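You operate a simulated robot arm through the tools that you are given. There is no shell and no other tool. Be economical: measure what you need, move in short steps, check, and stop when the job is done.

The job below is to be done with a simulated two-armed robot. You get a single attempt, and the scene is never put back.

JOB
Put the wax jar on the top of stand seven. Put the label block that says "WHITE 60" from the top of table seven in the small pan and the label block marked "BROWN 24" on the label there. Any order will do. Set down upright: wax jar.

Only the result counts: the job must be done as asked and must still hold three seconds after the hand-in. Knocking over, shifting, dropping, spilling or breaking anything else fails it.

ROBOT AND FRAMES
Two 7-joint arms with two-finger parallel grippers on one trunk, on a base that drives. Base frame: it is fixed to the floor where the robot stands at the start and does not move with it; the origin is under the middle of the robot, x ahead of it, y to its left, z up; the surface under the hand at the start is at about z = 0.86. Readings come in m, degrees, newtons and seconds.
The left shoulder is at the start at [0.05, 0.177, 1.154], the right one opposite. With the tool pointing down near the work surface each hand reaches from about 0.22 to 0.7 m from the robot's upright axis, wherever it stands, measured 20 degrees to its own side. Places, roughly: small pan [1.25, -0.5, 1]; top of stand seven [1.6, -1.4, 0.7]. Payload 3.43 kg a hand.
The tool frame of a hand sits at the grasp point between the pads (the TCP): z along the fingers, y along the line on which they close. The tips reach 0.034 m beyond it. Largest opening 0.128 m; finger width 0.024, thickness 0.012; the body of the gripper, 0.048 by 0.13 m, starts 0.096 m behind the TCP.
Orientation is told as [roll, pitch, yaw] about the base's x, y, z axes, in that order, counted from this pose: with the fingers straight down and closing along the base's y, the tool's x points along the base's -x, its y along +y and its z along -z.

CONTROLS
- The arms move only by the tool servo_tool. It takes "left_deltas", "right_deltas" or both (then of equal length, played together; a hand with none holds still); each is a list of rows, each a list of 7 numbers: the gripper command, from -1 (fully open) to 1 (shut), values between in proportion, then the shift along the base's x, y, z in m, then the turn, a rotation vector about the base's x, y, z in degrees. In form: [[grip, dx, dy, dz, wx, wy, wz], ...]. A call has 1 to 20 rows; each row is the pose to reach, as a shift and turn from the pose commanded when the call began. A row lasts 0.2 s, in which the tool goes at most 0.05 m and 8.6 degrees; a call with a longer step from one row to the next is refused whole, and so is a gripper value outside its range. A pose out of reach is approached as far as the arm can. The call stops where the force on the tool passes 40 N (or 10 N more than at its start, if that is more) or the arm is blocked; 0.2 s more then pass. Each finger travels about 0.108 m/s and halts on what it meets, pressing with about 45 N; the grip force reading is that of the motor and also rises with nothing between the fingers. The clock runs only during rows and for 0.2 s after the last one: add rows that repeat a pose to give the fingers time. It gives the time, the measured TCP pose, the force on the tool (base axes), the opening and the grip force at its end, in the units of the frame above (readings bear some noise), with the torque about the TCP (base axes, N m) and any sound that the robot's microphone picked up.
- Cameras (640 x 400 px; columns grow to the right, rows downward): "scene" is now at [0.1478, -0.0465, 1.3199]; the picture's right is [-0.53, -0.85, 0.00], its down [-0.46, 0.28, -0.84] and it looks along [0.72, -0.44, -0.54] (base axes); focal length 250 px, centre (320, 200). "left" rides on the left gripper at [0.076, 0.011, -0.16] in its tool frame; the picture's right is [-0.15, 0.99, 0.00], its down [-0.88, -0.13, -0.46] and it looks along [-0.45, -0.07, 0.89] (tool axes); focal length 234 px, centre (320, 200). "right" rides on the right gripper at [0.076, -0.011, -0.16] in its tool frame; the picture's right is [0.15, 0.99, 0.00], its down [-0.88, 0.13, -0.46] and it looks along [-0.45, 0.07, 0.89] (tool axes); focal length 234 px, centre (320, 200). There is no depth. A picture from a camera that has moved, and an enlarged one, comes with that camera's place and axes in the base frame and with its lens.
- snapshot(camera): a new picture of that camera. The clock stands still meanwhile.
- slide_trunk(by): slides the trunk up (or, below 0, down) by that many m; the arms and the scene camera ride with it, the base frame stays. It gives what a move gives, with no picture.
- base_move(legs): drives the robot by 1 to 6 legs, each [ahead, turn to the left] in m and degrees, along the robot's own axes; the way and the turn of a leg run together, so that a leg with both is an arc; at most 1.5 m and 180 degrees a leg. The arms and the cameras ride along, it lands a little off, and it stops where it bumps. It gives what a move gives.
- aim_head(pan, tilt): turns the head with the scene camera to pan (to the left, within 80 degrees either way) and tilt (down, from -29 to 69), counted from straight ahead of the robot. It gives what a move gives.
- zoom(camera, box): a new picture of the part [left, top, right, bottom] of that camera's present view, enlarged. The clock stands still meanwhile.
- close_job(): hands the job in; it is judged then, once.

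Work in short steps. Places have to be worked out from the pictures, the camera data and where the tool is seen: move nearer, look again, correct. Check each grasp and each placing, and mend what went wrong. You have 165 turns and 138 pictures in all, those below and enlarged ones among them. Open the grippers and draw the arms clear of the work before you hand the job in, unless the task says otherwise; then end with one line.

The tools are called after ">>>" by a JSON object that holds its "op" and its "data". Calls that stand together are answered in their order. servo_tool: Moves the arms, as the interface text tells. Its arguments: {"type":"object","properties":{"left_deltas":{"type":"array"},"right_deltas":{"type":"array"}},"required":[]} The other tools are called the same way: slide_trunk (by) slides the trunk up or down; base_move (legs) drives the base; aim_head (pan, tilt) turns the head that bears the scene camera; snapshot (camera) takes a picture; zoom (camera, box) takes an enlarged picture of a part of a camera's view; close_job () hands the job in.

At the start:

```text
clock: 0.0
left_tool_pos: [0.368, -0.0665, 1.1393]
left_orientation: [0.0, 0.0, 0.0]
left_force: [0.5, 0.9, 0.9]
left_wrist_torque: [0.0, 0.0, 0.0]
left_grip_width: 0.1279
left_grip_force: 0.1
right_tool_pos: [0.3555, -0.3621, 1.1777]
right_orientation: [0.0, 0.0, 0.0]
right_force: [0.5, 0.3, 0.1]
right_wrist_torque: [0.0, -0.03, 0.01]
right_grip_width: 0.1283
right_grip_force: 0.1
trunk travel left (down, up): [-0.325, 0.076]
robot x, y, heading: [-0.0049, 0.0014, 0.0]
head pan, tilt: [-31.7, 32.6]
```

scene: 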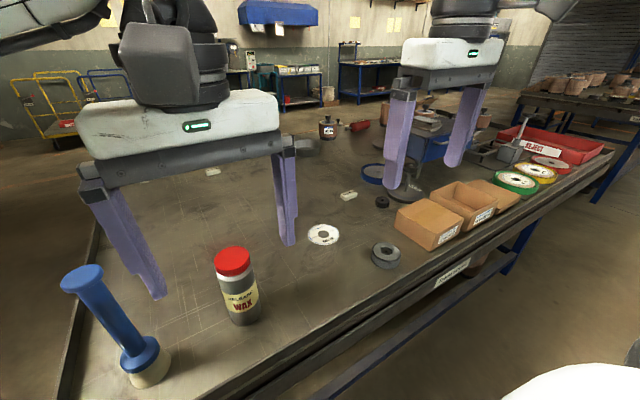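
right: 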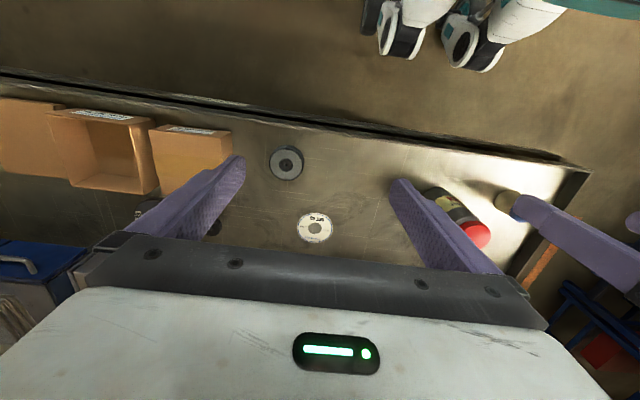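
left: 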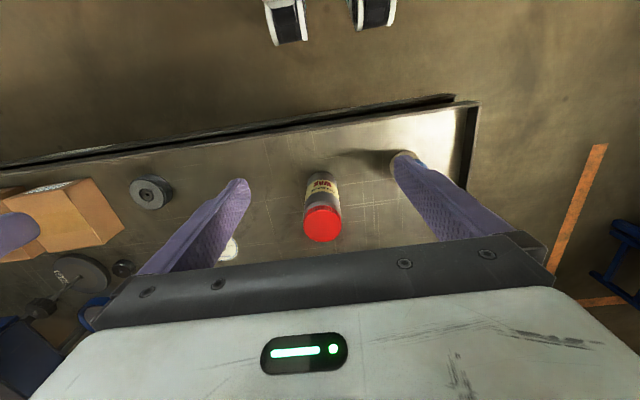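

I start by looking closer at the scene: the blocks on the table, and the far part where the pan and the stand should be.

>>> {"op": "zoom", "data": {"camera": "scene", "box": [300, 100, 460, 220]}}

>>> {"op": "zoom", "data": {"camera": "scene", "box": [440, 60, 640, 220]}}

>>> {"op": "zoom", "data": {"camera": "scene", "box": [180, 140, 440, 340]}}

```text
3.33 times, centred on (380, 160) of scene
camera zoom: at [0.1478, -0.0465, 1.3199], right [-0.53, -0.85, 0.0], down [-0.46, 0.28, -0.84], along [0.72, -0.44, -0.54], focal length 832 px, centre (120, 333)
```

zoom: 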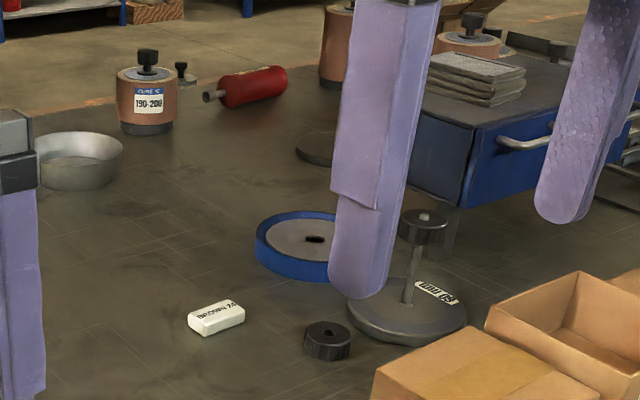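

```text
2.50 times, centred on (540, 140) of scene
camera zoom: at [0.1478, -0.0465, 1.3199], right [-0.53, -0.85, 0.0], down [-0.46, 0.28, -0.84], along [0.72, -0.44, -0.54], focal length 624 px, centre (-230, 350)
```

zoom: 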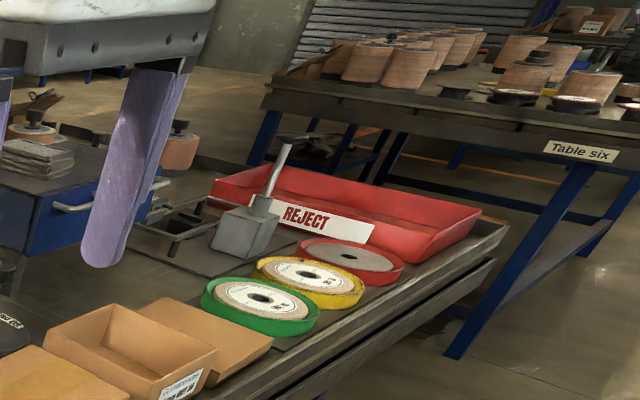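

```text
2.00 times, centred on (310, 240) of scene
camera zoom: at [0.1478, -0.0465, 1.3199], right [-0.53, -0.85, 0.0], down [-0.46, 0.28, -0.84], along [0.72, -0.44, -0.54], focal length 499 px, centre (340, 120)
```

zoom: 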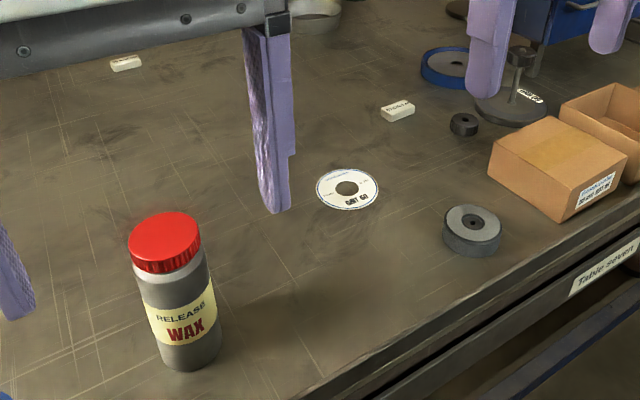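

Table seven is the one in front, with the paper disc label. I read the two light blocks and look at the pan and toward stand seven.

>>> {"op": "zoom", "data": {"camera": "scene", "box": [195, 155, 235, 180]}}

>>> {"op": "zoom", "data": {"camera": "scene", "box": [330, 180, 370, 205]}}

>>> {"op": "aim_head", "data": {"pan": -40, "tilt": 10}}

>>> {"op": "snapshot", "data": {"camera": "scene"}}

```text
16.00 times, centred on (215, 168) of scene
camera zoom: at [0.1478, -0.0465, 1.3199], right [-0.53, -0.85, 0.0], down [-0.46, 0.28, -0.84], along [0.72, -0.44, -0.54], focal length 3994 px, centre (2000, 720)
```

zoom: 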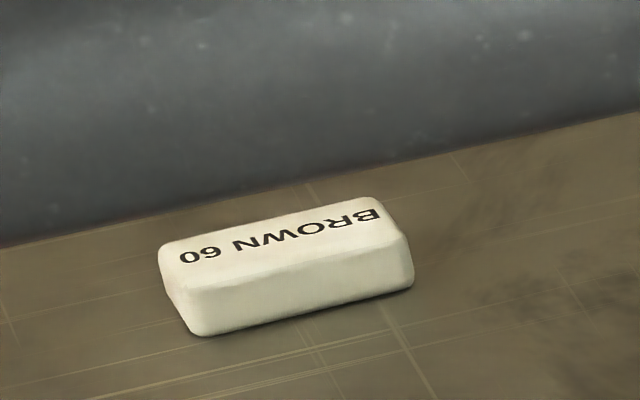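

```text
16.00 times, centred on (350, 192) of scene
camera zoom: at [0.1478, -0.0465, 1.3199], right [-0.53, -0.85, 0.0], down [-0.46, 0.28, -0.84], along [0.72, -0.44, -0.54], focal length 3994 px, centre (-160, 320)
```

zoom: 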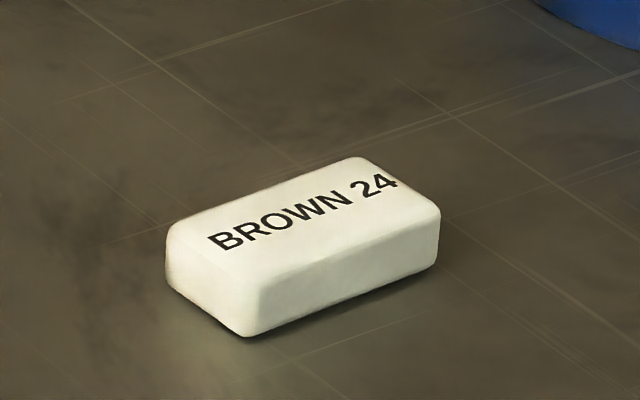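

```text
clock: 0.9
left_tool_pos: [0.3673, -0.0662, 1.1393]
left_orientation: [0.0, 0.0, 0.0]
left_force: [-0.2, -0.1, 0.6]
left_wrist_torque: [0.0, 0.01, 0.02]
left_grip_width: 0.1278
left_grip_force: 0.0
right_tool_pos: [0.3552, -0.3629, 1.1767]
right_orientation: [0.1, 0.0, 0.0]
right_force: [0.8, 0.4, 0.3]
right_wrist_torque: [0.02, -0.01, -0.02]
right_grip_width: 0.1281
right_grip_force: 0.1
trunk travel left (down, up): [-0.325, 0.076]
robot x, y, heading: [0.0017, 0.0042, -0.2]
head pan, tilt: [-40.0, 10.0]
```

```text
129 pictures are left
camera scene: at [0.1431, -0.0594, 1.3563], right [-0.64, -0.77, 0.0], down [-0.13, 0.11, -0.98], along [0.75, -0.63, -0.17], focal length 250 px, centre (320, 200)
```

scene: 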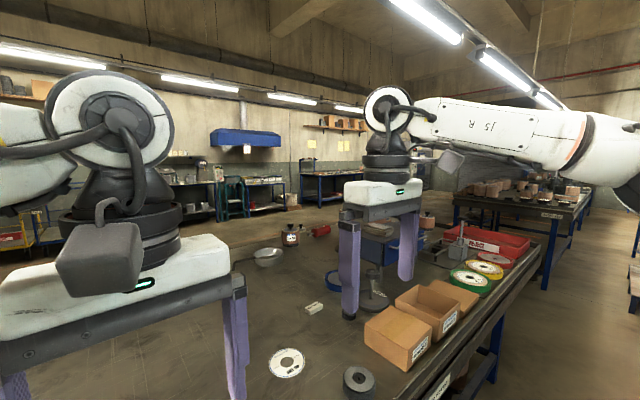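

The first block is "BROWN 60" (a decoy), the second "BROWN 24". WHITE 60 is still to be found, so I look at the rest of the table.

>>> {"op": "aim_head", "data": {"pan": 0, "tilt": 35}}

>>> {"op": "snapshot", "data": {"camera": "scene"}}

>>> {"op": "aim_head", "data": {"pan": -70, "tilt": 30}}

>>> {"op": "snapshot", "data": {"camera": "scene"}}

```text
clock: 1.9
left_tool_pos: [0.3667, -0.0663, 1.1393]
left_orientation: [0.0, 0.1, 0.0]
left_force: [-0.3, 0.2, -0.7]
left_wrist_torque: [0.02, 0.02, 0.01]
left_grip_width: 0.128
left_grip_force: 0.1
right_tool_pos: [0.3552, -0.3623, 1.178]
right_orientation: [0.0, 0.0, 0.0]
right_force: [-1.4, 0.1, -0.2]
right_wrist_torque: [0.0, 0.01, -0.01]
right_grip_width: 0.1278
right_grip_force: 0.0
trunk travel left (down, up): [-0.325, 0.076]
robot x, y, heading: [0.0009, -0.0007, 0.0]
head pan, tilt: [0.0, 35.0]
```

```text
128 pictures are left
camera scene: at [0.1599, 0.0003, 1.3162], right [0.0, -1.0, 0.0], down [-0.57, 0.0, -0.82], along [0.82, 0.0, -0.57], focal length 250 px, centre (320, 200)
```

scene: 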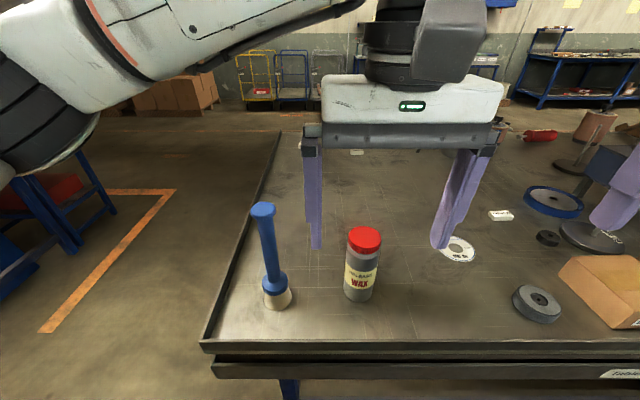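

```text
clock: 3.3
left_tool_pos: [0.3675, -0.0665, 1.1396]
left_orientation: [0.0, 0.0, 0.0]
left_force: [-0.2, -0.2, 0.0]
left_wrist_torque: [-0.01, -0.04, 0.01]
left_grip_width: 0.128
left_grip_force: 0.0
right_tool_pos: [0.3561, -0.363, 1.1782]
right_orientation: [0.1, 0.0, 0.0]
right_force: [0.6, 0.0, 0.4]
right_wrist_torque: [-0.01, 0.01, 0.01]
right_grip_width: 0.1281
right_grip_force: 0.0
trunk travel left (down, up): [-0.325, 0.076]
robot x, y, heading: [0.0018, -0.0057, -0.1]
head pan, tilt: [-70.0, 30.0]
```

```text
127 pictures are left
camera scene: at [0.1028, -0.0846, 1.324], right [-0.94, -0.34, 0.0], down [-0.17, 0.47, -0.87], along [0.3, -0.81, -0.5], focal length 250 px, centre (320, 200)
```

scene: 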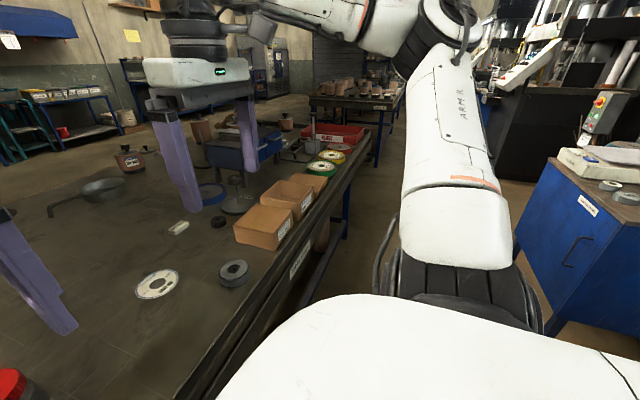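

BROWN 24 is near [0.72, -0.52], the label near [0.61, -0.34], the jar near [0.49, -0.07]. The left hand hides part of the table, so I shift it left and up, raise the right one, and look again.

>>> {"op": "servo_tool", "data": {"left_deltas": [[-1, -0.03, 0.04, 0.0, 0, 0, 0], [-1, -0.05, 0.085, 0.0, 0, 0, 0], [-1, -0.05, 0.13, 0.0, 0, 0, 0], [-1, -0.05, 0.175, 0, 0, 0, 0], [-1, -0.05, 0.22, 0, 0, 0, 0], [-1, -0.05, 0.265, 0, 0, 0, 0]], "right_deltas": [[-1, -0.03, -0.03, 0.0, 0, 0, 0], [-1, -0.06, -0.06, 0, 0, 0, 0], [-1, -0.08, -0.1, 0, 0, 0, 0], [-1, -0.08, -0.14, 0, 0, 0, 0], [-1, -0.08, -0.18, 0, 0, 0, 0], [-1, -0.08, -0.2, 0, 0, 0, 0]]}}

>>> {"op": "slide_trunk", "data": {"by": 0.075}}

>>> {"op": "aim_head", "data": {"pan": -25, "tilt": 30}}

>>> {"op": "snapshot", "data": {"camera": "scene"}}

```text
clock: 4.7
left_tool_pos: [0.313, 0.1967, 1.1391]
left_orientation: [0.0, 0.1, 0.0]
left_force: [-0.1, -0.7, 0.3]
left_wrist_torque: [-0.01, -0.01, -0.03]
left_grip_width: 0.1279
left_grip_force: 0.0
right_tool_pos: [0.2837, -0.5134, 1.1616]
right_orientation: [0.0, -0.1, 0.0]
right_force: [-0.3, 0.4, -0.4]
right_wrist_torque: [-0.02, -0.03, -0.01]
right_grip_width: 0.1277
right_grip_force: 0.1
right hand out of reach, approached as far as the arm can: row 5, 6
trunk travel left (down, up): [-0.325, 0.076]
robot x, y, heading: [0.0004, -0.0009, -0.1]
head pan, tilt: [-70.0, 30.0]
```

```text
clock: 5.9
left_tool_pos: [0.3149, 0.1953, 1.2143]
left_orientation: [0.0, 0.0, 0.1]
left_force: [-0.3, -0.1, 0.5]
left_wrist_torque: [0.01, 0.01, -0.02]
left_grip_width: 0.1281
left_grip_force: 0.0
right_tool_pos: [0.282, -0.5143, 1.2368]
right_orientation: [-0.1, 0.0, 0.0]
right_force: [0.4, -0.1, 0.4]
right_wrist_torque: [0.02, 0.0, -0.01]
right_grip_width: 0.128
right_grip_force: 0.1
trunk travel left (down, up): [-0.4, 0.001]
robot x, y, heading: [0.0019, -0.0025, 0.1]
head pan, tilt: [-70.0, 30.0]
```

```text
clock: 7.0
left_tool_pos: [0.3139, 0.1951, 1.2154]
left_orientation: [0.0, 0.0, 0.1]
left_force: [-0.2, -1.1, -0.1]
left_wrist_torque: [-0.04, -0.03, 0.02]
left_grip_width: 0.1279
left_grip_force: 0.0
right_tool_pos: [0.283, -0.5138, 1.2359]
right_orientation: [0.0, -0.1, -0.1]
right_force: [-0.2, 0.3, -0.4]
right_wrist_torque: [0.0, 0.02, 0.01]
right_grip_width: 0.1279
right_grip_force: 0.1
trunk travel left (down, up): [-0.4, 0.001]
robot x, y, heading: [-0.0014, 0.0009, -0.4]
head pan, tilt: [-25.0, 30.0]
```

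```text
126 pictures are left
camera scene: at [0.1537, -0.0379, 1.399], right [-0.42, -0.91, 0.0], down [-0.45, 0.21, -0.87], along [0.78, -0.37, -0.5], focal length 250 px, centre (320, 200)
```

scene: 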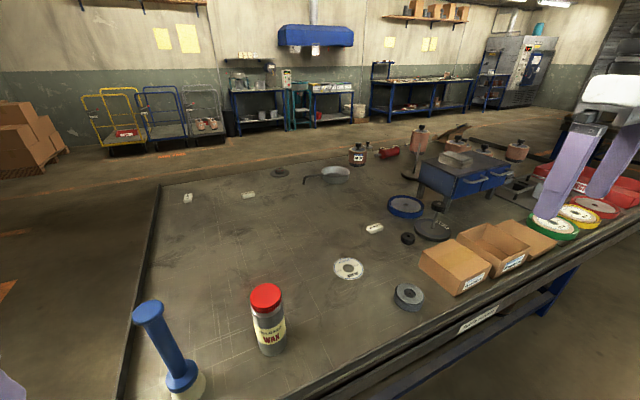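

There is another block at (188,198), with BROWN 60 at (248,195). I read it and look at the pan and the far right.

>>> {"op": "zoom", "data": {"camera": "scene", "box": [168, 185, 208, 210]}}

>>> {"op": "zoom", "data": {"camera": "scene", "box": [260, 140, 420, 240]}}

>>> {"op": "zoom", "data": {"camera": "scene", "box": [380, 120, 540, 220]}}

```text
16.00 times, centred on (188, 198) of scene
camera zoom: at [0.1537, -0.0379, 1.399], right [-0.42, -0.91, 0.0], down [-0.45, 0.21, -0.87], along [0.78, -0.37, -0.5], focal length 3994 px, centre (2432, 240)
```

zoom: 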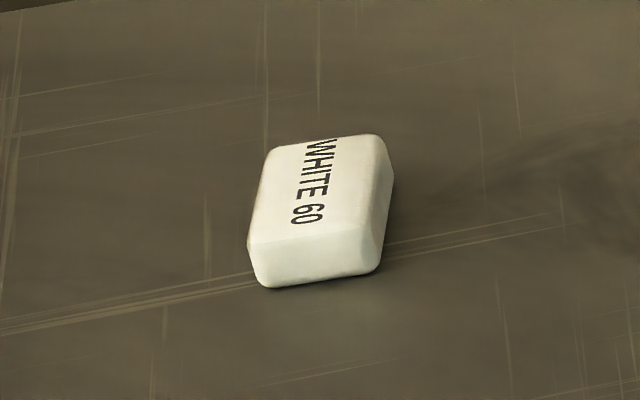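

```text
4.00 times, centred on (340, 190) of scene
camera zoom: at [0.1537, -0.0379, 1.399], right [-0.42, -0.91, 0.0], down [-0.45, 0.21, -0.87], along [0.78, -0.37, -0.5], focal length 998 px, centre (240, 240)
```

zoom: 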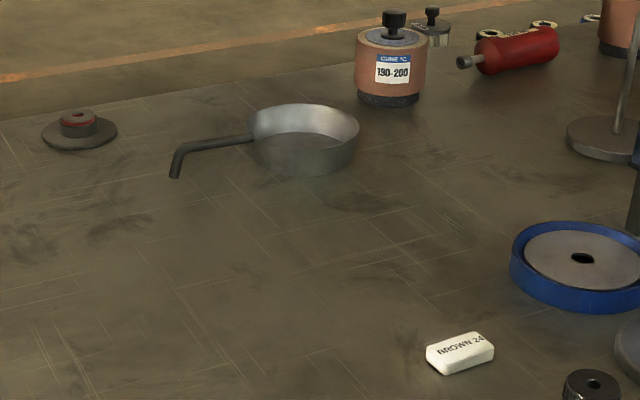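

```text
4.00 times, centred on (460, 170) of scene
camera zoom: at [0.1537, -0.0379, 1.399], right [-0.42, -0.91, 0.0], down [-0.45, 0.21, -0.87], along [0.78, -0.37, -0.5], focal length 998 px, centre (-240, 320)
```

zoom: 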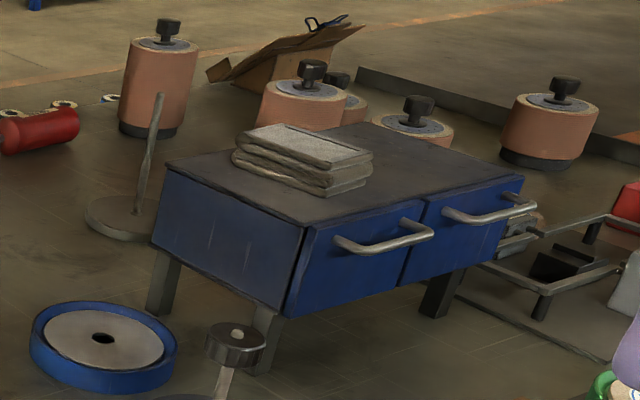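

WHITE 60 is at the far left, near [1.22, 0.08]; the pan is near [1.1–1.25, -0.55]. First I do BROWN 24: drive right to stand in front of it.

>>> {"op": "base_move", "data": {"legs": [[0, -90], [0.33, 0], [0, 90]]}}

>>> {"op": "aim_head", "data": {"pan": -5, "tilt": 42}}

>>> {"op": "snapshot", "data": {"camera": "scene"}}

```text
clock: 16.8
left_tool_pos: [0.3137, -0.1376, 1.215]
left_orientation: [0.1, 0.0, -1.2]
left_force: [0.5, -0.8, 0.9]
left_wrist_torque: [0.0, -0.01, -0.01]
left_grip_width: 0.1281
left_grip_force: 0.2
right_tool_pos: [0.2694, -0.8465, 1.2369]
right_orientation: [0.1, 0.0, -1.4]
right_force: [0.4, 1.0, 0.2]
right_wrist_torque: [0.01, 0.03, 0.01]
right_grip_width: 0.1283
right_grip_force: 0.0
trunk travel left (down, up): [-0.4, 0.001]
robot x, y, heading: [-0.0049, -0.3291, -1.1]
head pan, tilt: [-25.0, 30.0]
```

```text
clock: 17.6
left_tool_pos: [0.3134, -0.1382, 1.2147]
left_orientation: [0.1, 0.0, -1.2]
left_force: [-0.7, 0.4, -0.7]
left_wrist_torque: [0.01, -0.02, 0.0]
left_grip_width: 0.128
left_grip_force: 0.1
right_tool_pos: [0.269, -0.847, 1.2366]
right_orientation: [0.0, 0.0, -1.4]
right_force: [0.0, 0.1, 0.3]
right_wrist_torque: [0.05, -0.02, 0.03]
right_grip_width: 0.128
right_grip_force: 0.0
trunk travel left (down, up): [-0.4, 0.001]
robot x, y, heading: [-0.0021, -0.329, -1.3]
head pan, tilt: [-5.0, 42.0]
```

```text
122 pictures are left
camera scene: at [0.1512, -0.3376, 1.3807], right [-0.11, -0.99, 0.0], down [-0.66, 0.07, -0.74], along [0.74, -0.08, -0.67], focal length 250 px, centre (320, 200)
```

scene: 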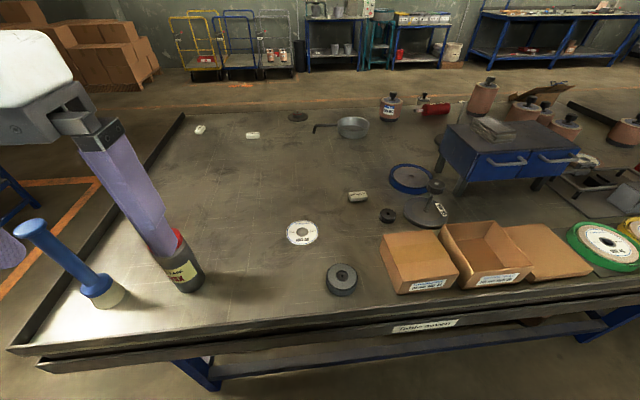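

BROWN 24 is at about [0.711, -0.511], the label at [0.603, -0.335]. I edge forward 6 cm for reach, then swing the right hand over the block.

>>> {"op": "base_move", "data": {"legs": [[0.06, 0]]}}

>>> {"op": "servo_tool", "data": {"right_deltas": [[-1, 0.03, 0.04, 0, 0, 0, 0], [-1, 0.06, 0.08, 0, 0, 0, 0], [-1, 0.09, 0.12, 0, 0, 0, 0], [-1, 0.12, 0.155, 0, 0, 0, 0], [-1, 0.155, 0.19, 0, 0, 0, 0], [-1, 0.19, 0.22, -0.02, 0, 0, 0], [-1, 0.22, 0.25, -0.04, 0, 0, 0], [-1, 0.25, 0.28, -0.06, 0, 0, 0], [-1, 0.28, 0.31, -0.08, 0, 0, 0], [-1, 0.31, 0.335, -0.1, 0, 0, 0]]}}

>>> {"op": "snapshot", "data": {"camera": "right"}}

>>> {"op": "snapshot", "data": {"camera": "scene"}}

```text
clock: 18.6
left_tool_pos: [0.374, -0.1409, 1.2157]
left_orientation: [0.0, 0.2, -1.3]
left_force: [0.5, 1.0, 0.4]
left_wrist_torque: [-0.01, 0.06, 0.0]
left_grip_width: 0.1277
left_grip_force: 0.0
right_tool_pos: [0.329, -0.8482, 1.2356]
right_orientation: [-0.1, 0.0, -1.3]
right_force: [0.2, -0.3, 0.3]
right_wrist_torque: [0.01, 0.07, 0.06]
right_grip_width: 0.128
right_grip_force: 0.1
trunk travel left (down, up): [-0.4, 0.001]
robot x, y, heading: [0.0573, -0.3292, -1.3]
head pan, tilt: [-5.0, 42.0]
```

```text
refused: row 6 steps farther than a row can; nothing moved
```

```text
121 pictures are left
camera right: at [0.2534, -0.8569, 1.3965], right [-0.12, 0.99, 0.0], down [0.88, 0.11, 0.46], along [0.45, 0.06, -0.89], focal length 234 px, centre (320, 200)
```

right: 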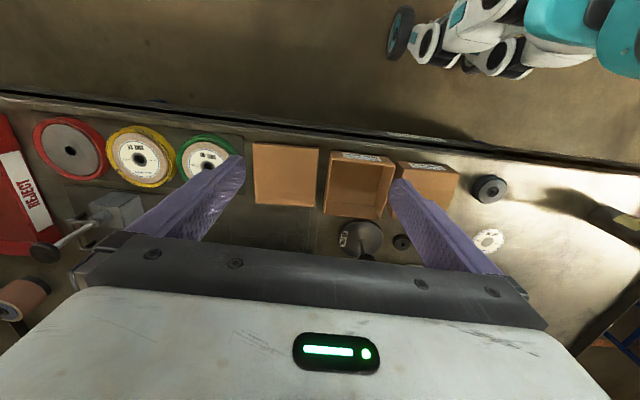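

```text
120 pictures are left
camera scene: at [0.2123, -0.3391, 1.3805], right [-0.11, -0.99, 0.0], down [-0.67, 0.07, -0.74], along [0.74, -0.08, -0.67], focal length 250 px, centre (320, 200)
```

scene: 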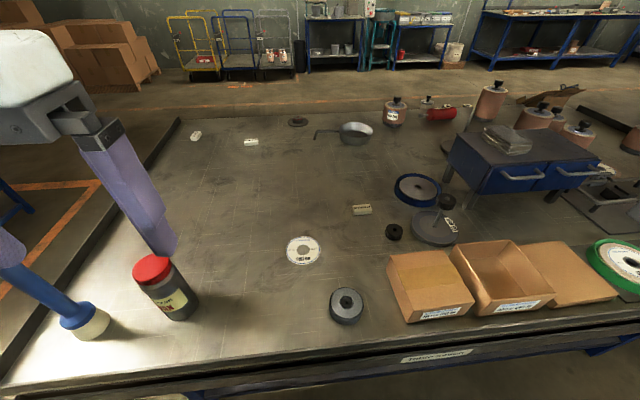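

The rows were too long. I zoom on the block for its orientation and re-send the approach with smaller steps.

>>> {"op": "zoom", "data": {"camera": "scene", "box": [337, 195, 385, 225]}}

>>> {"op": "servo_tool", "data": {"right_deltas": [[-1, 0.025, 0.035, 0, 0, 0, 0], [-1, 0.05, 0.07, 0, 0, 0, 0], [-1, 0.075, 0.105, 0, 0, 0, 0], [-1, 0.1, 0.14, 0, 0, 0, 0], [-1, 0.13, 0.17, -0.01, 0, 0, 0], [-1, 0.16, 0.2, -0.03, 0, 0, 0], [-1, 0.19, 0.23, -0.05, 0, 0, 0], [-1, 0.22, 0.26, -0.07, 0, 0, 0], [-1, 0.25, 0.29, -0.09, 0, 0, 0], [-1, 0.28, 0.315, -0.11, 0, 0, 0], [-1, 0.31, 0.335, -0.14, 0, 0, 0]]}}

>>> {"op": "snapshot", "data": {"camera": "right"}}

```text
13.33 times, centred on (361, 210) of scene
camera zoom: at [0.2123, -0.3391, 1.3805], right [-0.11, -0.99, 0.0], down [-0.67, 0.07, -0.74], along [0.74, -0.08, -0.67], focal length 3328 px, centre (-227, 67)
```

zoom: 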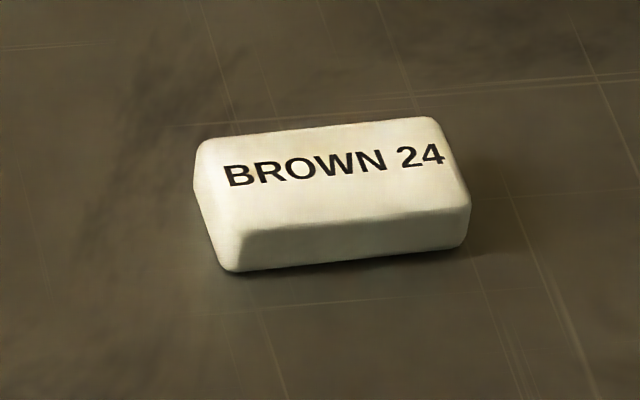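

```text
clock: 21.0
left_tool_pos: [0.374, -0.1404, 1.2136]
left_orientation: [0.0, 0.0, -1.3]
left_force: [-0.7, -0.2, -0.3]
left_wrist_torque: [0.01, 0.03, 0.02]
left_grip_width: 0.1282
left_grip_force: 0.1
right_tool_pos: [0.588, -0.5518, 1.1038]
right_orientation: [0.0, -0.1, -1.4]
right_force: [0.1, 0.5, 0.0]
right_wrist_torque: [0.01, 0.02, -0.01]
right_grip_width: 0.1282
right_grip_force: 0.0
right hand out of reach, approached as far as the arm can: row 10, 11
trunk travel left (down, up): [-0.4, 0.001]
robot x, y, heading: [0.0576, -0.3259, -1.2]
head pan, tilt: [-5.0, 42.0]
```

```text
118 pictures are left
camera right: at [0.5125, -0.559, 1.2624], right [-0.12, 0.99, 0.0], down [0.88, 0.11, 0.46], along [0.45, 0.05, -0.89], focal length 234 px, centre (320, 200)
```

right: 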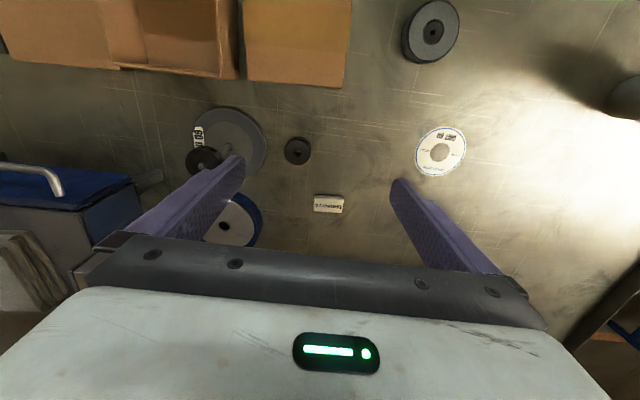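

Block is at about [0.713, -0.52] with its long axis nearly along y. I lower the trunk 10 cm to gain reach and then move forward over it.

>>> {"op": "slide_trunk", "data": {"by": -0.1}}

>>> {"op": "servo_tool", "data": {"right_deltas": [[-1, 0.0, 0.0, 0.0, 0, 0, 0]]}}

```text
clock: 22.3
left_tool_pos: [0.3729, -0.1411, 1.1146]
left_orientation: [0.0, 0.0, -1.3]
left_force: [0.0, -0.3, 0.9]
left_wrist_torque: [0.0, -0.02, -0.04]
left_grip_width: 0.1284
left_grip_force: 0.1
right_tool_pos: [0.5875, -0.5509, 1.0026]
right_orientation: [0.1, -0.2, -1.5]
right_force: [-0.6, -1.0, 0.1]
right_wrist_torque: [-0.01, -0.02, 0.02]
right_grip_width: 0.128
right_grip_force: 0.0
trunk travel left (down, up): [-0.3, 0.101]
robot x, y, heading: [0.0597, -0.3274, -1.3]
head pan, tilt: [-5.0, 42.0]
```

```text
clock: 22.7
left_tool_pos: [0.3739, -0.1416, 1.115]
left_orientation: [0.0, 0.0, -1.3]
left_force: [0.0, 0.4, -0.3]
left_wrist_torque: [0.01, 0.0, -0.01]
left_grip_width: 0.1281
left_grip_force: 0.1
right_tool_pos: [0.5879, -0.5503, 1.0029]
right_orientation: [-0.1, -0.1, -1.4]
right_force: [0.5, -0.4, 0.5]
right_wrist_torque: [0.01, -0.01, 0.02]
right_grip_width: 0.1281
right_grip_force: 0.1
trunk travel left (down, up): [-0.3, 0.101]
robot x, y, heading: [0.0534, -0.3294, -1.3]
head pan, tilt: [-5.0, 42.0]
```

>>> {"op": "servo_tool", "data": {"right_deltas": [[-1, 0.04, 0.01, 0, 0, 0, 0], [-1, 0.08, 0.02, 0, 0, 0, 0], [-1, 0.124, 0.03, 0, 0, 0, 0], [-1, 0.124, 0.03, -0.03, 0, 0, 0]]}}

>>> {"op": "snapshot", "data": {"camera": "right"}}

>>> {"op": "snapshot", "data": {"camera": "scene"}}

```text
clock: 23.7
left_tool_pos: [0.3741, -0.1398, 1.1141]
left_orientation: [0.0, 0.0, -1.3]
left_force: [-0.3, -0.1, -0.4]
left_wrist_torque: [-0.02, 0.02, 0.04]
left_grip_width: 0.1279
left_grip_force: 0.1
right_tool_pos: [0.6046, -0.5761, 0.9911]
right_orientation: [0.1, -0.2, -1.5]
right_force: [0.7, 1.1, 0.2]
right_wrist_torque: [-0.01, -0.04, 0.03]
right_grip_width: 0.1278
right_grip_force: 0.0
right hand out of reach, approached as far as the arm can: row 1, 2, 3, 4
trunk travel left (down, up): [-0.3, 0.101]
robot x, y, heading: [0.0565, -0.327, -1.1]
head pan, tilt: [-5.0, 42.0]
```

```text
117 pictures are left
camera right: at [0.5286, -0.5836, 1.152], right [-0.12, 0.99, 0.0], down [0.88, 0.11, 0.46], along [0.46, 0.06, -0.89], focal length 234 px, centre (320, 200)
```

right: 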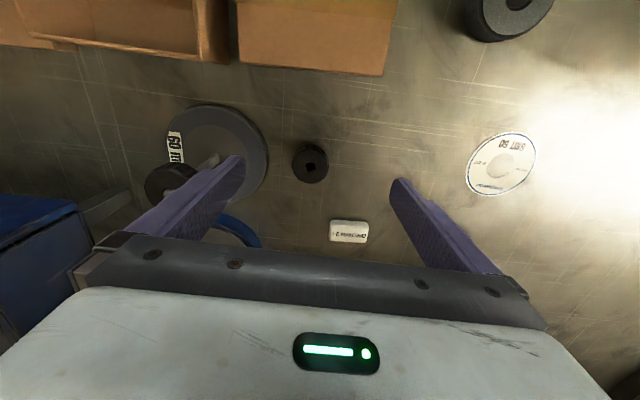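

```text
116 pictures are left
camera scene: at [0.2111, -0.339, 1.2807], right [-0.11, -0.99, 0.0], down [-0.67, 0.07, -0.74], along [0.74, -0.08, -0.67], focal length 250 px, centre (320, 200)
```

scene: 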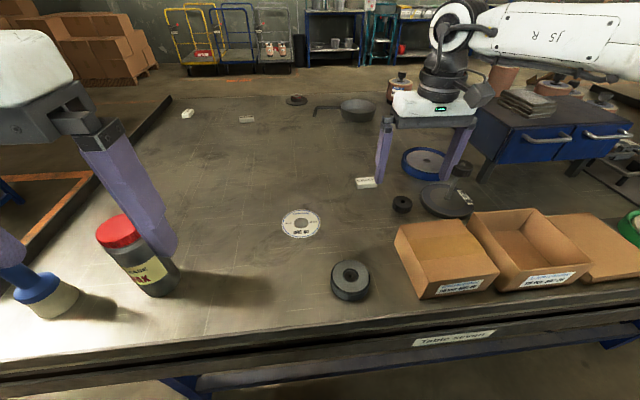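

The arm stalls at x≈0.60 at this height. I try reaching lower with the trunk higher: lift trunk back while lowering the hand, then probe forward.

>>> {"op": "slide_trunk", "data": {"by": 0.05}}

>>> {"op": "servo_tool", "data": {"right_deltas": [[-1, 0.0, 0.02, -0.04, 0, 0, 0], [-1, 0.0, 0.04, -0.08, 0, 0, 0], [-1, 0.03, 0.055, -0.1, 0, 0, 0], [-1, 0.07, 0.055, -0.1, 0, 0, 0], [-1, 0.1, 0.055, -0.1, 0, 0, 0]]}}

```text
clock: 24.6
left_tool_pos: [0.3738, -0.1398, 1.1648]
left_orientation: [0.0, -0.1, -1.4]
left_force: [0.2, -0.3, 0.0]
left_wrist_torque: [0.02, 0.04, 0.0]
left_grip_width: 0.1281
left_grip_force: 0.0
right_tool_pos: [0.607, -0.5749, 1.0425]
right_orientation: [0.0, -0.3, -1.6]
right_force: [0.2, -0.7, 0.3]
right_wrist_torque: [0.01, 0.03, 0.01]
right_grip_width: 0.1279
right_grip_force: 0.2
trunk travel left (down, up): [-0.35, 0.051]
robot x, y, heading: [0.0568, -0.3317, -1.3]
head pan, tilt: [-5.0, 42.0]
```

```text
clock: 25.9
left_tool_pos: [0.3744, -0.1397, 1.1649]
left_orientation: [-0.1, 0.0, -1.3]
left_force: [0.5, -0.2, -0.7]
left_wrist_torque: [0.01, -0.04, -0.01]
left_grip_width: 0.1278
left_grip_force: 0.1
right_tool_pos: [0.5947, -0.5754, 0.9688]
right_orientation: [0.1, -0.3, -1.4]
right_force: [0.3, -1.4, 0.4]
right_wrist_torque: [-0.01, 0.0, 0.0]
right_grip_width: 0.128
right_grip_force: 0.1
right hand out of reach, approached as far as the arm can: row 1, 2, 3, 4, 5
trunk travel left (down, up): [-0.35, 0.051]
robot x, y, heading: [0.056, -0.3255, -1.3]
head pan, tilt: [-5.0, 42.0]
```

Even sideways is refused, so it looks like a joint limit. I back off up and inward, then test reach with the tool yawed.

>>> {"op": "servo_tool", "data": {"right_deltas": [[-1, -0.03, 0.0, 0.035, 0, 0, 0], [-1, -0.06, 0.0, 0.07, 0, 0, 0], [-1, -0.09, 0.0, 0.1, 0, 0, 0], [-1, -0.09, 0.0, 0.1, 0, 0, 8], [-1, -0.09, 0.0, 0.1, 0, 0, 16], [-1, -0.09, 0, 0.1, 0, 0, 24], [-1, -0.09, 0, 0.1, 0, 0, 32]]}}

>>> {"op": "servo_tool", "data": {"right_deltas": [[-1, 0.04, 0.01, 0, 0, 0, 0], [-1, 0.08, 0.02, 0, 0, 0, 0], [-1, 0.12, 0.03, 0, 0, 0, 0], [-1, 0.16, 0.04, 0, 0, 0, 0], [-1, 0.2, 0.05, 0, 0, 0, 0]]}}

```text
clock: 27.4
left_tool_pos: [0.3749, -0.1414, 1.1648]
left_orientation: [0.0, 0.0, -1.3]
left_force: [0.9, -0.1, -0.2]
left_wrist_torque: [0.0, 0.03, 0.0]
left_grip_width: 0.1281
left_grip_force: 0.0
right_tool_pos: [0.5061, -0.5757, 1.0666]
right_orientation: [0.2, -0.2, 30.7]
right_force: [0.6, 0.4, -0.4]
right_wrist_torque: [0.0, -0.01, -0.01]
right_grip_width: 0.1281
right_grip_force: 0.2
trunk travel left (down, up): [-0.35, 0.051]
robot x, y, heading: [0.0572, -0.3292, -1.3]
head pan, tilt: [-5.0, 42.0]
```

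```text
clock: 28.6
left_tool_pos: [0.3736, -0.1405, 1.1652]
left_orientation: [0.0, 0.0, -1.3]
left_force: [-0.6, -0.3, 0.4]
left_wrist_torque: [-0.01, -0.04, 0.03]
left_grip_width: 0.1279
left_grip_force: 0.0
right_tool_pos: [0.5939, -0.5601, 1.0666]
right_orientation: [0.0, -0.2, 30.6]
right_force: [-0.7, -0.4, -0.1]
right_wrist_torque: [-0.02, 0.01, -0.05]
right_grip_width: 0.1282
right_grip_force: 0.0
right hand out of reach, approached as far as the arm can: row 3, 4, 5
trunk travel left (down, up): [-0.35, 0.051]
robot x, y, heading: [0.063, -0.3268, -1.4]
head pan, tilt: [-5.0, 42.0]
```

Yaw isn't the limit. I look at the right arm's posture to understand.

>>> {"op": "aim_head", "data": {"pan": -40, "tilt": 15}}

>>> {"op": "snapshot", "data": {"camera": "scene"}}

```text
clock: 29.7
left_tool_pos: [0.3735, -0.1397, 1.1655]
left_orientation: [0.0, 0.0, -1.3]
left_force: [0.3, -0.2, -0.8]
left_wrist_torque: [0.03, 0.0, 0.01]
left_grip_width: 0.128
left_grip_force: 0.1
right_tool_pos: [0.594, -0.5601, 1.0666]
right_orientation: [0.0, -0.3, 30.7]
right_force: [1.4, 0.3, -0.2]
right_wrist_torque: [0.0, 0.01, 0.03]
right_grip_width: 0.1278
right_grip_force: 0.1
trunk travel left (down, up): [-0.35, 0.051]
robot x, y, heading: [0.0572, -0.3283, -1.2]
head pan, tilt: [-40.0, 15.0]
```

```text
115 pictures are left
camera scene: at [0.1983, -0.3915, 1.3731], right [-0.66, -0.75, 0.0], down [-0.2, 0.17, -0.97], along [0.73, -0.64, -0.26], focal length 250 px, centre (320, 200)
```

scene: 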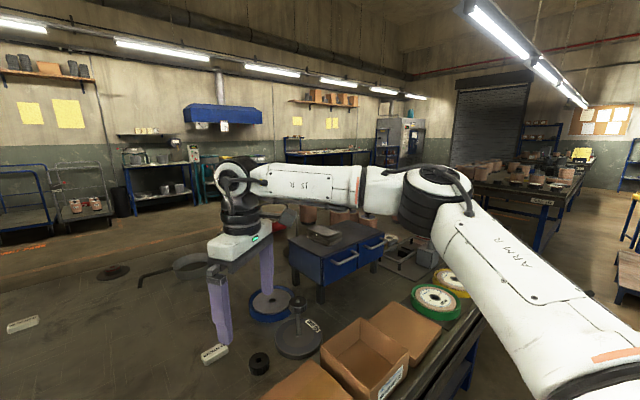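

The elbow is swung far out to the right with the forearm folded back. I bring the hand in close to the body and low in front, then extend again.

>>> {"op": "servo_tool", "data": {"right_deltas": [[-1, -0.045, 0.0, 0, 0, 0, -8], [-1, -0.09, 0.0, 0, 0, 0, -16], [-1, -0.135, 0.0, 0, 0, 0, -24], [-1, -0.18, 0.0, 0, 0, 0, -30], [-1, -0.22, 0.02, 0, 0, 0, -30], [-1, -0.24, 0.06, 0, 0, 0, -30], [-1, -0.24, 0.1, 0, 0, 0, -30], [-1, -0.24, 0.14, 0, 0, 0, -30]]}}

>>> {"op": "snapshot", "data": {"camera": "scene"}}

```text
clock: 31.5
left_tool_pos: [0.3746, -0.1397, 1.1644]
left_orientation: [0.0, 0.0, -1.4]
left_force: [0.6, 0.2, 0.4]
left_wrist_torque: [0.0, 0.03, 0.02]
left_grip_width: 0.1279
left_grip_force: 0.1
right_tool_pos: [0.3463, -0.4303, 1.0638]
right_orientation: [0.1, -0.3, 0.4]
right_force: [-0.3, 0.0, 0.6]
right_wrist_torque: [0.02, 0.01, -0.01]
right_grip_width: 0.1281
right_grip_force: 0.2
right hand out of reach, approached as far as the arm can: row 8
trunk travel left (down, up): [-0.35, 0.051]
robot x, y, heading: [0.0551, -0.3291, -1.3]
head pan, tilt: [-40.0, 15.0]
```

```text
114 pictures are left
camera scene: at [0.1993, -0.3919, 1.373], right [-0.66, -0.75, 0.0], down [-0.2, 0.17, -0.97], along [0.73, -0.64, -0.26], focal length 250 px, centre (320, 200)
```

scene: 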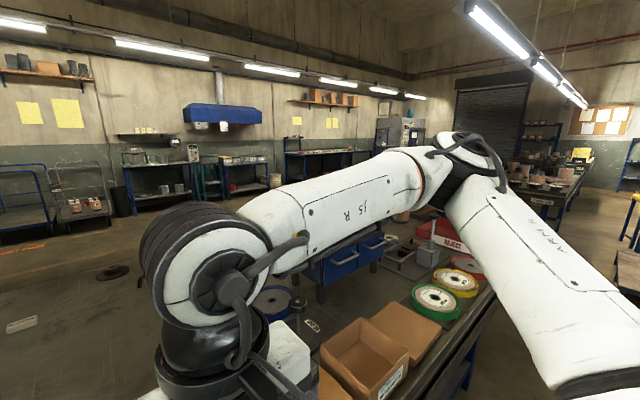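

As a comparison I test how far the left arm extends straight forward at its current height (well above the jar).

>>> {"op": "servo_tool", "data": {"left_deltas": [[-1, 0.045, 0, 0, 0, 0, 0], [-1, 0.09, 0, 0, 0, 0, 0], [-1, 0.135, 0.0, 0, 0, 0, 0], [-1, 0.18, 0, 0, 0, 0, 0], [-1, 0.225, 0.0, 0, 0, 0, 0], [-1, 0.27, 0, 0, 0, 0, 0], [-1, 0.315, 0, 0, 0, 0, 0], [-1, 0.36, 0, 0, 0, 0, 0]]}}

>>> {"op": "aim_head", "data": {"pan": 25, "tilt": 20}}

>>> {"op": "snapshot", "data": {"camera": "scene"}}

```text
clock: 33.3
left_tool_pos: [0.6775, -0.1368, 1.1663]
left_orientation: [-0.1, -0.1, -1.2]
left_force: [-0.3, 0.6, 0.6]
left_wrist_torque: [-0.05, 0.01, 0.01]
left_grip_width: 0.128
left_grip_force: 0.1
left hand out of reach, approached as far as the arm can: row 7, 8
right_tool_pos: [0.347, -0.4292, 1.0623]
right_orientation: [0.1, -0.2, 0.4]
right_force: [0.4, -0.2, -0.2]
right_wrist_torque: [0.01, -0.01, 0.02]
right_grip_width: 0.1279
right_grip_force: 0.1
trunk travel left (down, up): [-0.35, 0.051]
robot x, y, heading: [0.0544, -0.3285, -1.2]
head pan, tilt: [-40.0, 15.0]
```

```text
clock: 34.6
left_tool_pos: [0.6771, -0.1385, 1.169]
left_orientation: [0.0, 0.0, -1.4]
left_force: [1.0, -0.2, -0.2]
left_wrist_torque: [-0.02, 0.01, 0.03]
left_grip_width: 0.1282
left_grip_force: 0.1
right_tool_pos: [0.3468, -0.4305, 1.063]
right_orientation: [0.2, -0.3, 0.5]
right_force: [1.1, -0.9, 0.8]
right_wrist_torque: [0.02, 0.04, 0.0]
right_grip_width: 0.1281
right_grip_force: 0.1
trunk travel left (down, up): [-0.35, 0.051]
robot x, y, heading: [0.055, -0.3276, -1.2]
head pan, tilt: [25.0, 20.0]
```

```text
113 pictures are left
camera scene: at [0.2134, -0.2925, 1.3651], right [0.4, -0.92, 0.0], down [-0.31, -0.14, -0.94], along [0.86, 0.38, -0.34], focal length 250 px, centre (320, 200)
```

scene: 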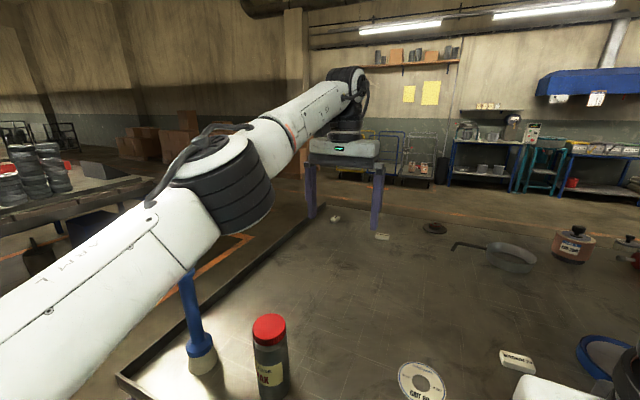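

The left arm extends to 0.65 m fine at that height. I mirror that for the right arm: raise to z≈1.17, at y offset -0.19, then straight forward.

>>> {"op": "servo_tool", "data": {"right_deltas": [[-1, 0.0, -0.03, 0.03, 0, 0, 0], [-1, 0.01, -0.06, 0.06, 0, 0, 0], [-1, 0.02, -0.09, 0.09, 0, 0, 0], [-1, 0.065, -0.09, 0.1, 0, 0, 0], [-1, 0.11, -0.09, 0.1, 0, 0, 0], [-1, 0.155, -0.09, 0.1, 0, 0, 0], [-1, 0.2, -0.09, 0.1, 0, 0, 0], [-1, 0.245, -0.09, 0.1, 0, 0, 0], [-1, 0.29, -0.09, 0.1, 0, 0, 0], [-1, 0.335, -0.09, 0.1, 0, 0, 0], [-1, 0.365, -0.09, 0.1, 0, 0, 0]]}}

```text
clock: 37.0
left_tool_pos: [0.677, -0.1384, 1.1668]
left_orientation: [0.0, 0.0, -1.3]
left_force: [0.5, 0.1, -0.3]
left_wrist_torque: [0.01, -0.01, 0.02]
left_grip_width: 0.128
left_grip_force: 0.0
right_tool_pos: [0.5924, -0.5754, 1.13]
right_orientation: [0.1, -0.3, 0.7]
right_force: [-0.1, 0.8, 0.1]
right_wrist_torque: [-0.07, -0.04, 0.0]
right_grip_width: 0.1278
right_grip_force: 0.0
right hand out of reach, approached as far as the arm can: row 7, 8, 9, 10, 11
trunk travel left (down, up): [-0.35, 0.051]
robot x, y, heading: [0.0569, -0.3282, -1.5]
head pan, tilt: [25.0, 20.0]
```

The right arm's posture limits it to ~0.6 m, while the left reaches well. I retract the right hand, raise the trunk, and turn the robot right 36° so the left hand can reach block and label.

>>> {"op": "servo_tool", "data": {"right_deltas": [[-1, -0.045, -0.01, 0.01, 0, 0, 0], [-1, -0.09, -0.02, 0.02, 0, 0, 0], [-1, -0.135, -0.03, 0.03, 0, 0, 0], [-1, -0.18, -0.04, 0.04, 0, 0, 0], [-1, -0.22, -0.05, 0.05, 0, 0, 0]], "left_deltas": [[-1, -0.04, 0, 0, 0, 0, 0], [-1, -0.08, 0, 0, 0, 0, 0], [-1, -0.12, 0, 0, 0, 0, 0], [-1, -0.16, 0, 0, 0, 0, 0], [-1, -0.2, 0, 0, 0, 0, 0]]}}

>>> {"op": "slide_trunk", "data": {"by": 0.05}}

>>> {"op": "base_move", "data": {"legs": [[0, -36]]}}

>>> {"op": "aim_head", "data": {"pan": 20, "tilt": 40}}

>>> {"op": "snapshot", "data": {"camera": "scene"}}

```text
clock: 38.2
left_tool_pos: [0.4725, -0.1374, 1.1658]
left_orientation: [0.0, -0.1, -1.1]
left_force: [0.3, -0.6, -0.3]
left_wrist_torque: [0.03, -0.05, -0.01]
left_grip_width: 0.1277
left_grip_force: 0.0
right_tool_pos: [0.3665, -0.6306, 1.1865]
right_orientation: [0.2, -0.2, 0.5]
right_force: [-0.3, -0.7, -0.6]
right_wrist_torque: [0.01, -0.03, -0.01]
right_grip_width: 0.1281
right_grip_force: 0.0
trunk travel left (down, up): [-0.35, 0.051]
robot x, y, heading: [0.0568, -0.3246, -1.1]
head pan, tilt: [25.0, 20.0]
```

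```text
clock: 39.1
left_tool_pos: [0.4743, -0.1378, 1.2143]
left_orientation: [0.0, 0.0, -1.3]
left_force: [-0.7, 0.7, -0.2]
left_wrist_torque: [0.03, 0.03, -0.02]
left_grip_width: 0.1279
left_grip_force: 0.2
right_tool_pos: [0.3708, -0.6314, 1.236]
right_orientation: [0.1, -0.2, 0.5]
right_force: [-1.6, 0.3, -0.6]
right_wrist_torque: [0.03, -0.03, 0.0]
right_grip_width: 0.1278
right_grip_force: 0.0
trunk travel left (down, up): [-0.4, 0.001]
robot x, y, heading: [0.0576, -0.3321, -1.5]
head pan, tilt: [25.0, 20.0]
```

```text
clock: 41.2
left_tool_pos: [0.5073, -0.4191, 1.2146]
left_orientation: [0.0, 0.1, -37.2]
left_force: [-0.4, -0.1, 0.3]
left_wrist_torque: [0.0, -0.03, 0.02]
left_grip_width: 0.1279
left_grip_force: 0.0
right_tool_pos: [0.1316, -0.7578, 1.2371]
right_orientation: [0.2, -0.2, -35.3]
right_force: [-0.3, 0.6, -0.1]
right_wrist_torque: [0.0, -0.02, 0.0]
right_grip_width: 0.1282
right_grip_force: 0.0
trunk travel left (down, up): [-0.4, 0.001]
robot x, y, heading: [0.0556, -0.3294, -37.4]
head pan, tilt: [25.0, 20.0]
```

```text
clock: 42.1
left_tool_pos: [0.5074, -0.4199, 1.2147]
left_orientation: [0.0, 0.0, -37.2]
left_force: [-0.1, -0.8, -0.2]
left_wrist_torque: [0.03, 0.03, 0.01]
left_grip_width: 0.1281
left_grip_force: 0.0
right_tool_pos: [0.1326, -0.7583, 1.2368]
right_orientation: [0.1, -0.2, -35.4]
right_force: [0.1, -0.2, 0.1]
right_wrist_torque: [0.03, -0.01, 0.0]
right_grip_width: 0.1279
right_grip_force: 0.0
trunk travel left (down, up): [-0.4, 0.001]
robot x, y, heading: [0.0585, -0.3297, -37.1]
head pan, tilt: [20.0, 40.0]
```

```text
112 pictures are left
camera scene: at [0.195, -0.3959, 1.3837], right [-0.3, -0.96, 0.0], down [-0.61, 0.19, -0.77], along [0.73, -0.23, -0.64], focal length 250 px, centre (320, 200)
```

scene: 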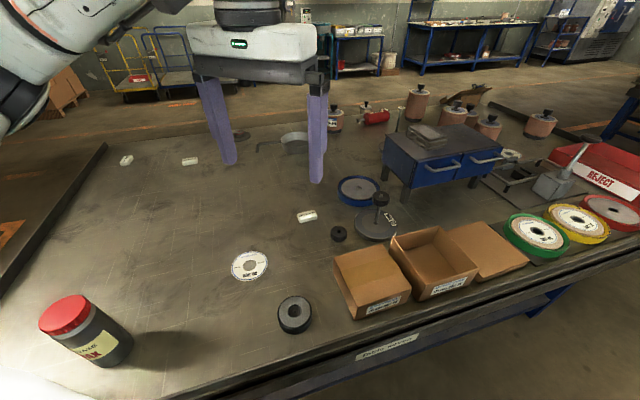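

Now I carry the left hand over BROWN 24, turning it to align with the block.

>>> {"op": "servo_tool", "data": {"left_deltas": [[-1, 0.025, -0.015, -0.02, 0, 0, 6], [-1, 0.05, -0.03, -0.04, 0, 0, 12], [-1, 0.075, -0.045, -0.06, 0, 0, 18], [-1, 0.1, -0.06, -0.08, 0, 0, 24], [-1, 0.13, -0.07, -0.1, 0, 0, 30], [-1, 0.155, -0.08, -0.12, 0, 0, 36], [-1, 0.18, -0.09, -0.14, 0, 0, 39], [-1, 0.205, -0.098, -0.16, 0, 0, 39], [-1, 0.205, -0.098, -0.19, 0, 0, 39], [-1, 0.205, -0.098, -0.22, 0, 0, 39]]}}

>>> {"op": "snapshot", "data": {"camera": "left"}}

```text
clock: 44.3
left_tool_pos: [0.7131, -0.5175, 0.9924]
left_orientation: [0.0, 0.0, 1.7]
left_force: [0.7, -0.6, -1.1]
left_wrist_torque: [-0.03, 0.01, -0.02]
left_grip_width: 0.128
left_grip_force: 0.2
right_tool_pos: [0.133, -0.7571, 1.236]
right_orientation: [0.1, -0.3, -35.4]
right_force: [0.1, 0.2, 0.3]
right_wrist_torque: [-0.01, 0.01, 0.0]
right_grip_width: 0.1278
right_grip_force: 0.1
trunk travel left (down, up): [-0.4, 0.001]
robot x, y, heading: [0.0551, -0.3269, -37.4]
head pan, tilt: [20.0, 40.0]
```

```text
111 pictures are left
camera left: at [0.6388, -0.5091, 1.1527], right [0.12, 0.99, 0.0], down [0.88, -0.1, 0.46], along [0.45, -0.05, -0.89], focal length 234 px, centre (320, 200)
```

left: 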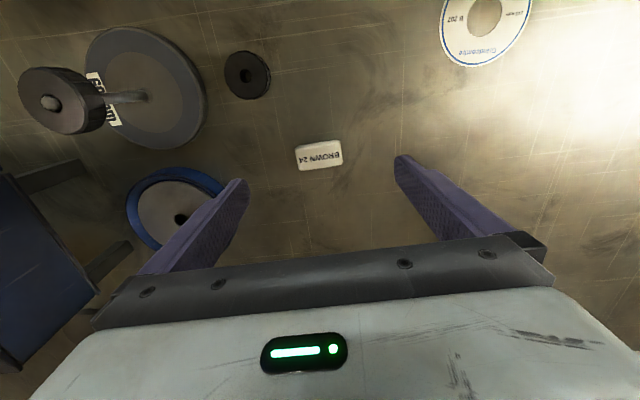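

Block is at about [0.718, -0.519], aligned with the fingers. I descend to z≈0.903, watching for contact.

>>> {"op": "servo_tool", "data": {"left_deltas": [[-1, 0.005, -0.001, -0.03, 0, 0, 0], [-1, 0.005, -0.001, -0.06, 0, 0, 0], [-1, 0.005, -0.001, -0.08, 0, 0, 0], [-1, 0.005, -0.001, -0.09, 0, 0, 0]]}}

>>> {"op": "snapshot", "data": {"camera": "left"}}

```text
clock: 45.3
left_tool_pos: [0.7181, -0.5175, 0.9048]
left_orientation: [0.0, 0.0, 1.8]
left_force: [0.6, -0.1, -0.3]
left_wrist_torque: [0.0, -0.02, -0.01]
left_grip_width: 0.1282
left_grip_force: 0.1
right_tool_pos: [0.1316, -0.7575, 1.2363]
right_orientation: [0.0, -0.2, -35.5]
right_force: [-0.5, -0.6, 0.6]
right_wrist_torque: [0.06, -0.01, -0.01]
right_grip_width: 0.128
right_grip_force: 0.1
trunk travel left (down, up): [-0.4, 0.001]
robot x, y, heading: [0.0554, -0.3277, -37.3]
head pan, tilt: [20.0, 40.0]
```

```text
110 pictures are left
camera left: at [0.6434, -0.5094, 1.0635], right [0.12, 0.99, 0.0], down [0.88, -0.1, 0.46], along [0.45, -0.05, -0.89], focal length 234 px, centre (320, 200)
```

left: 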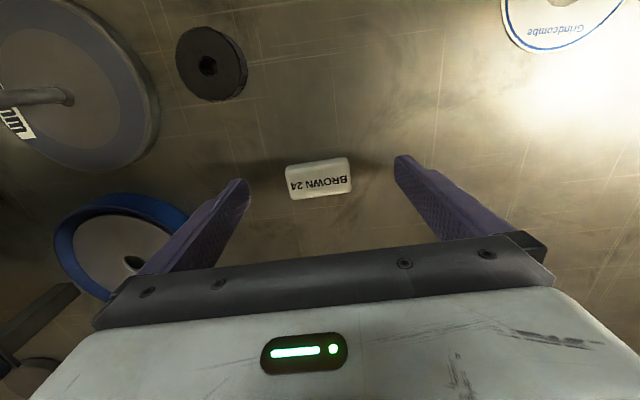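

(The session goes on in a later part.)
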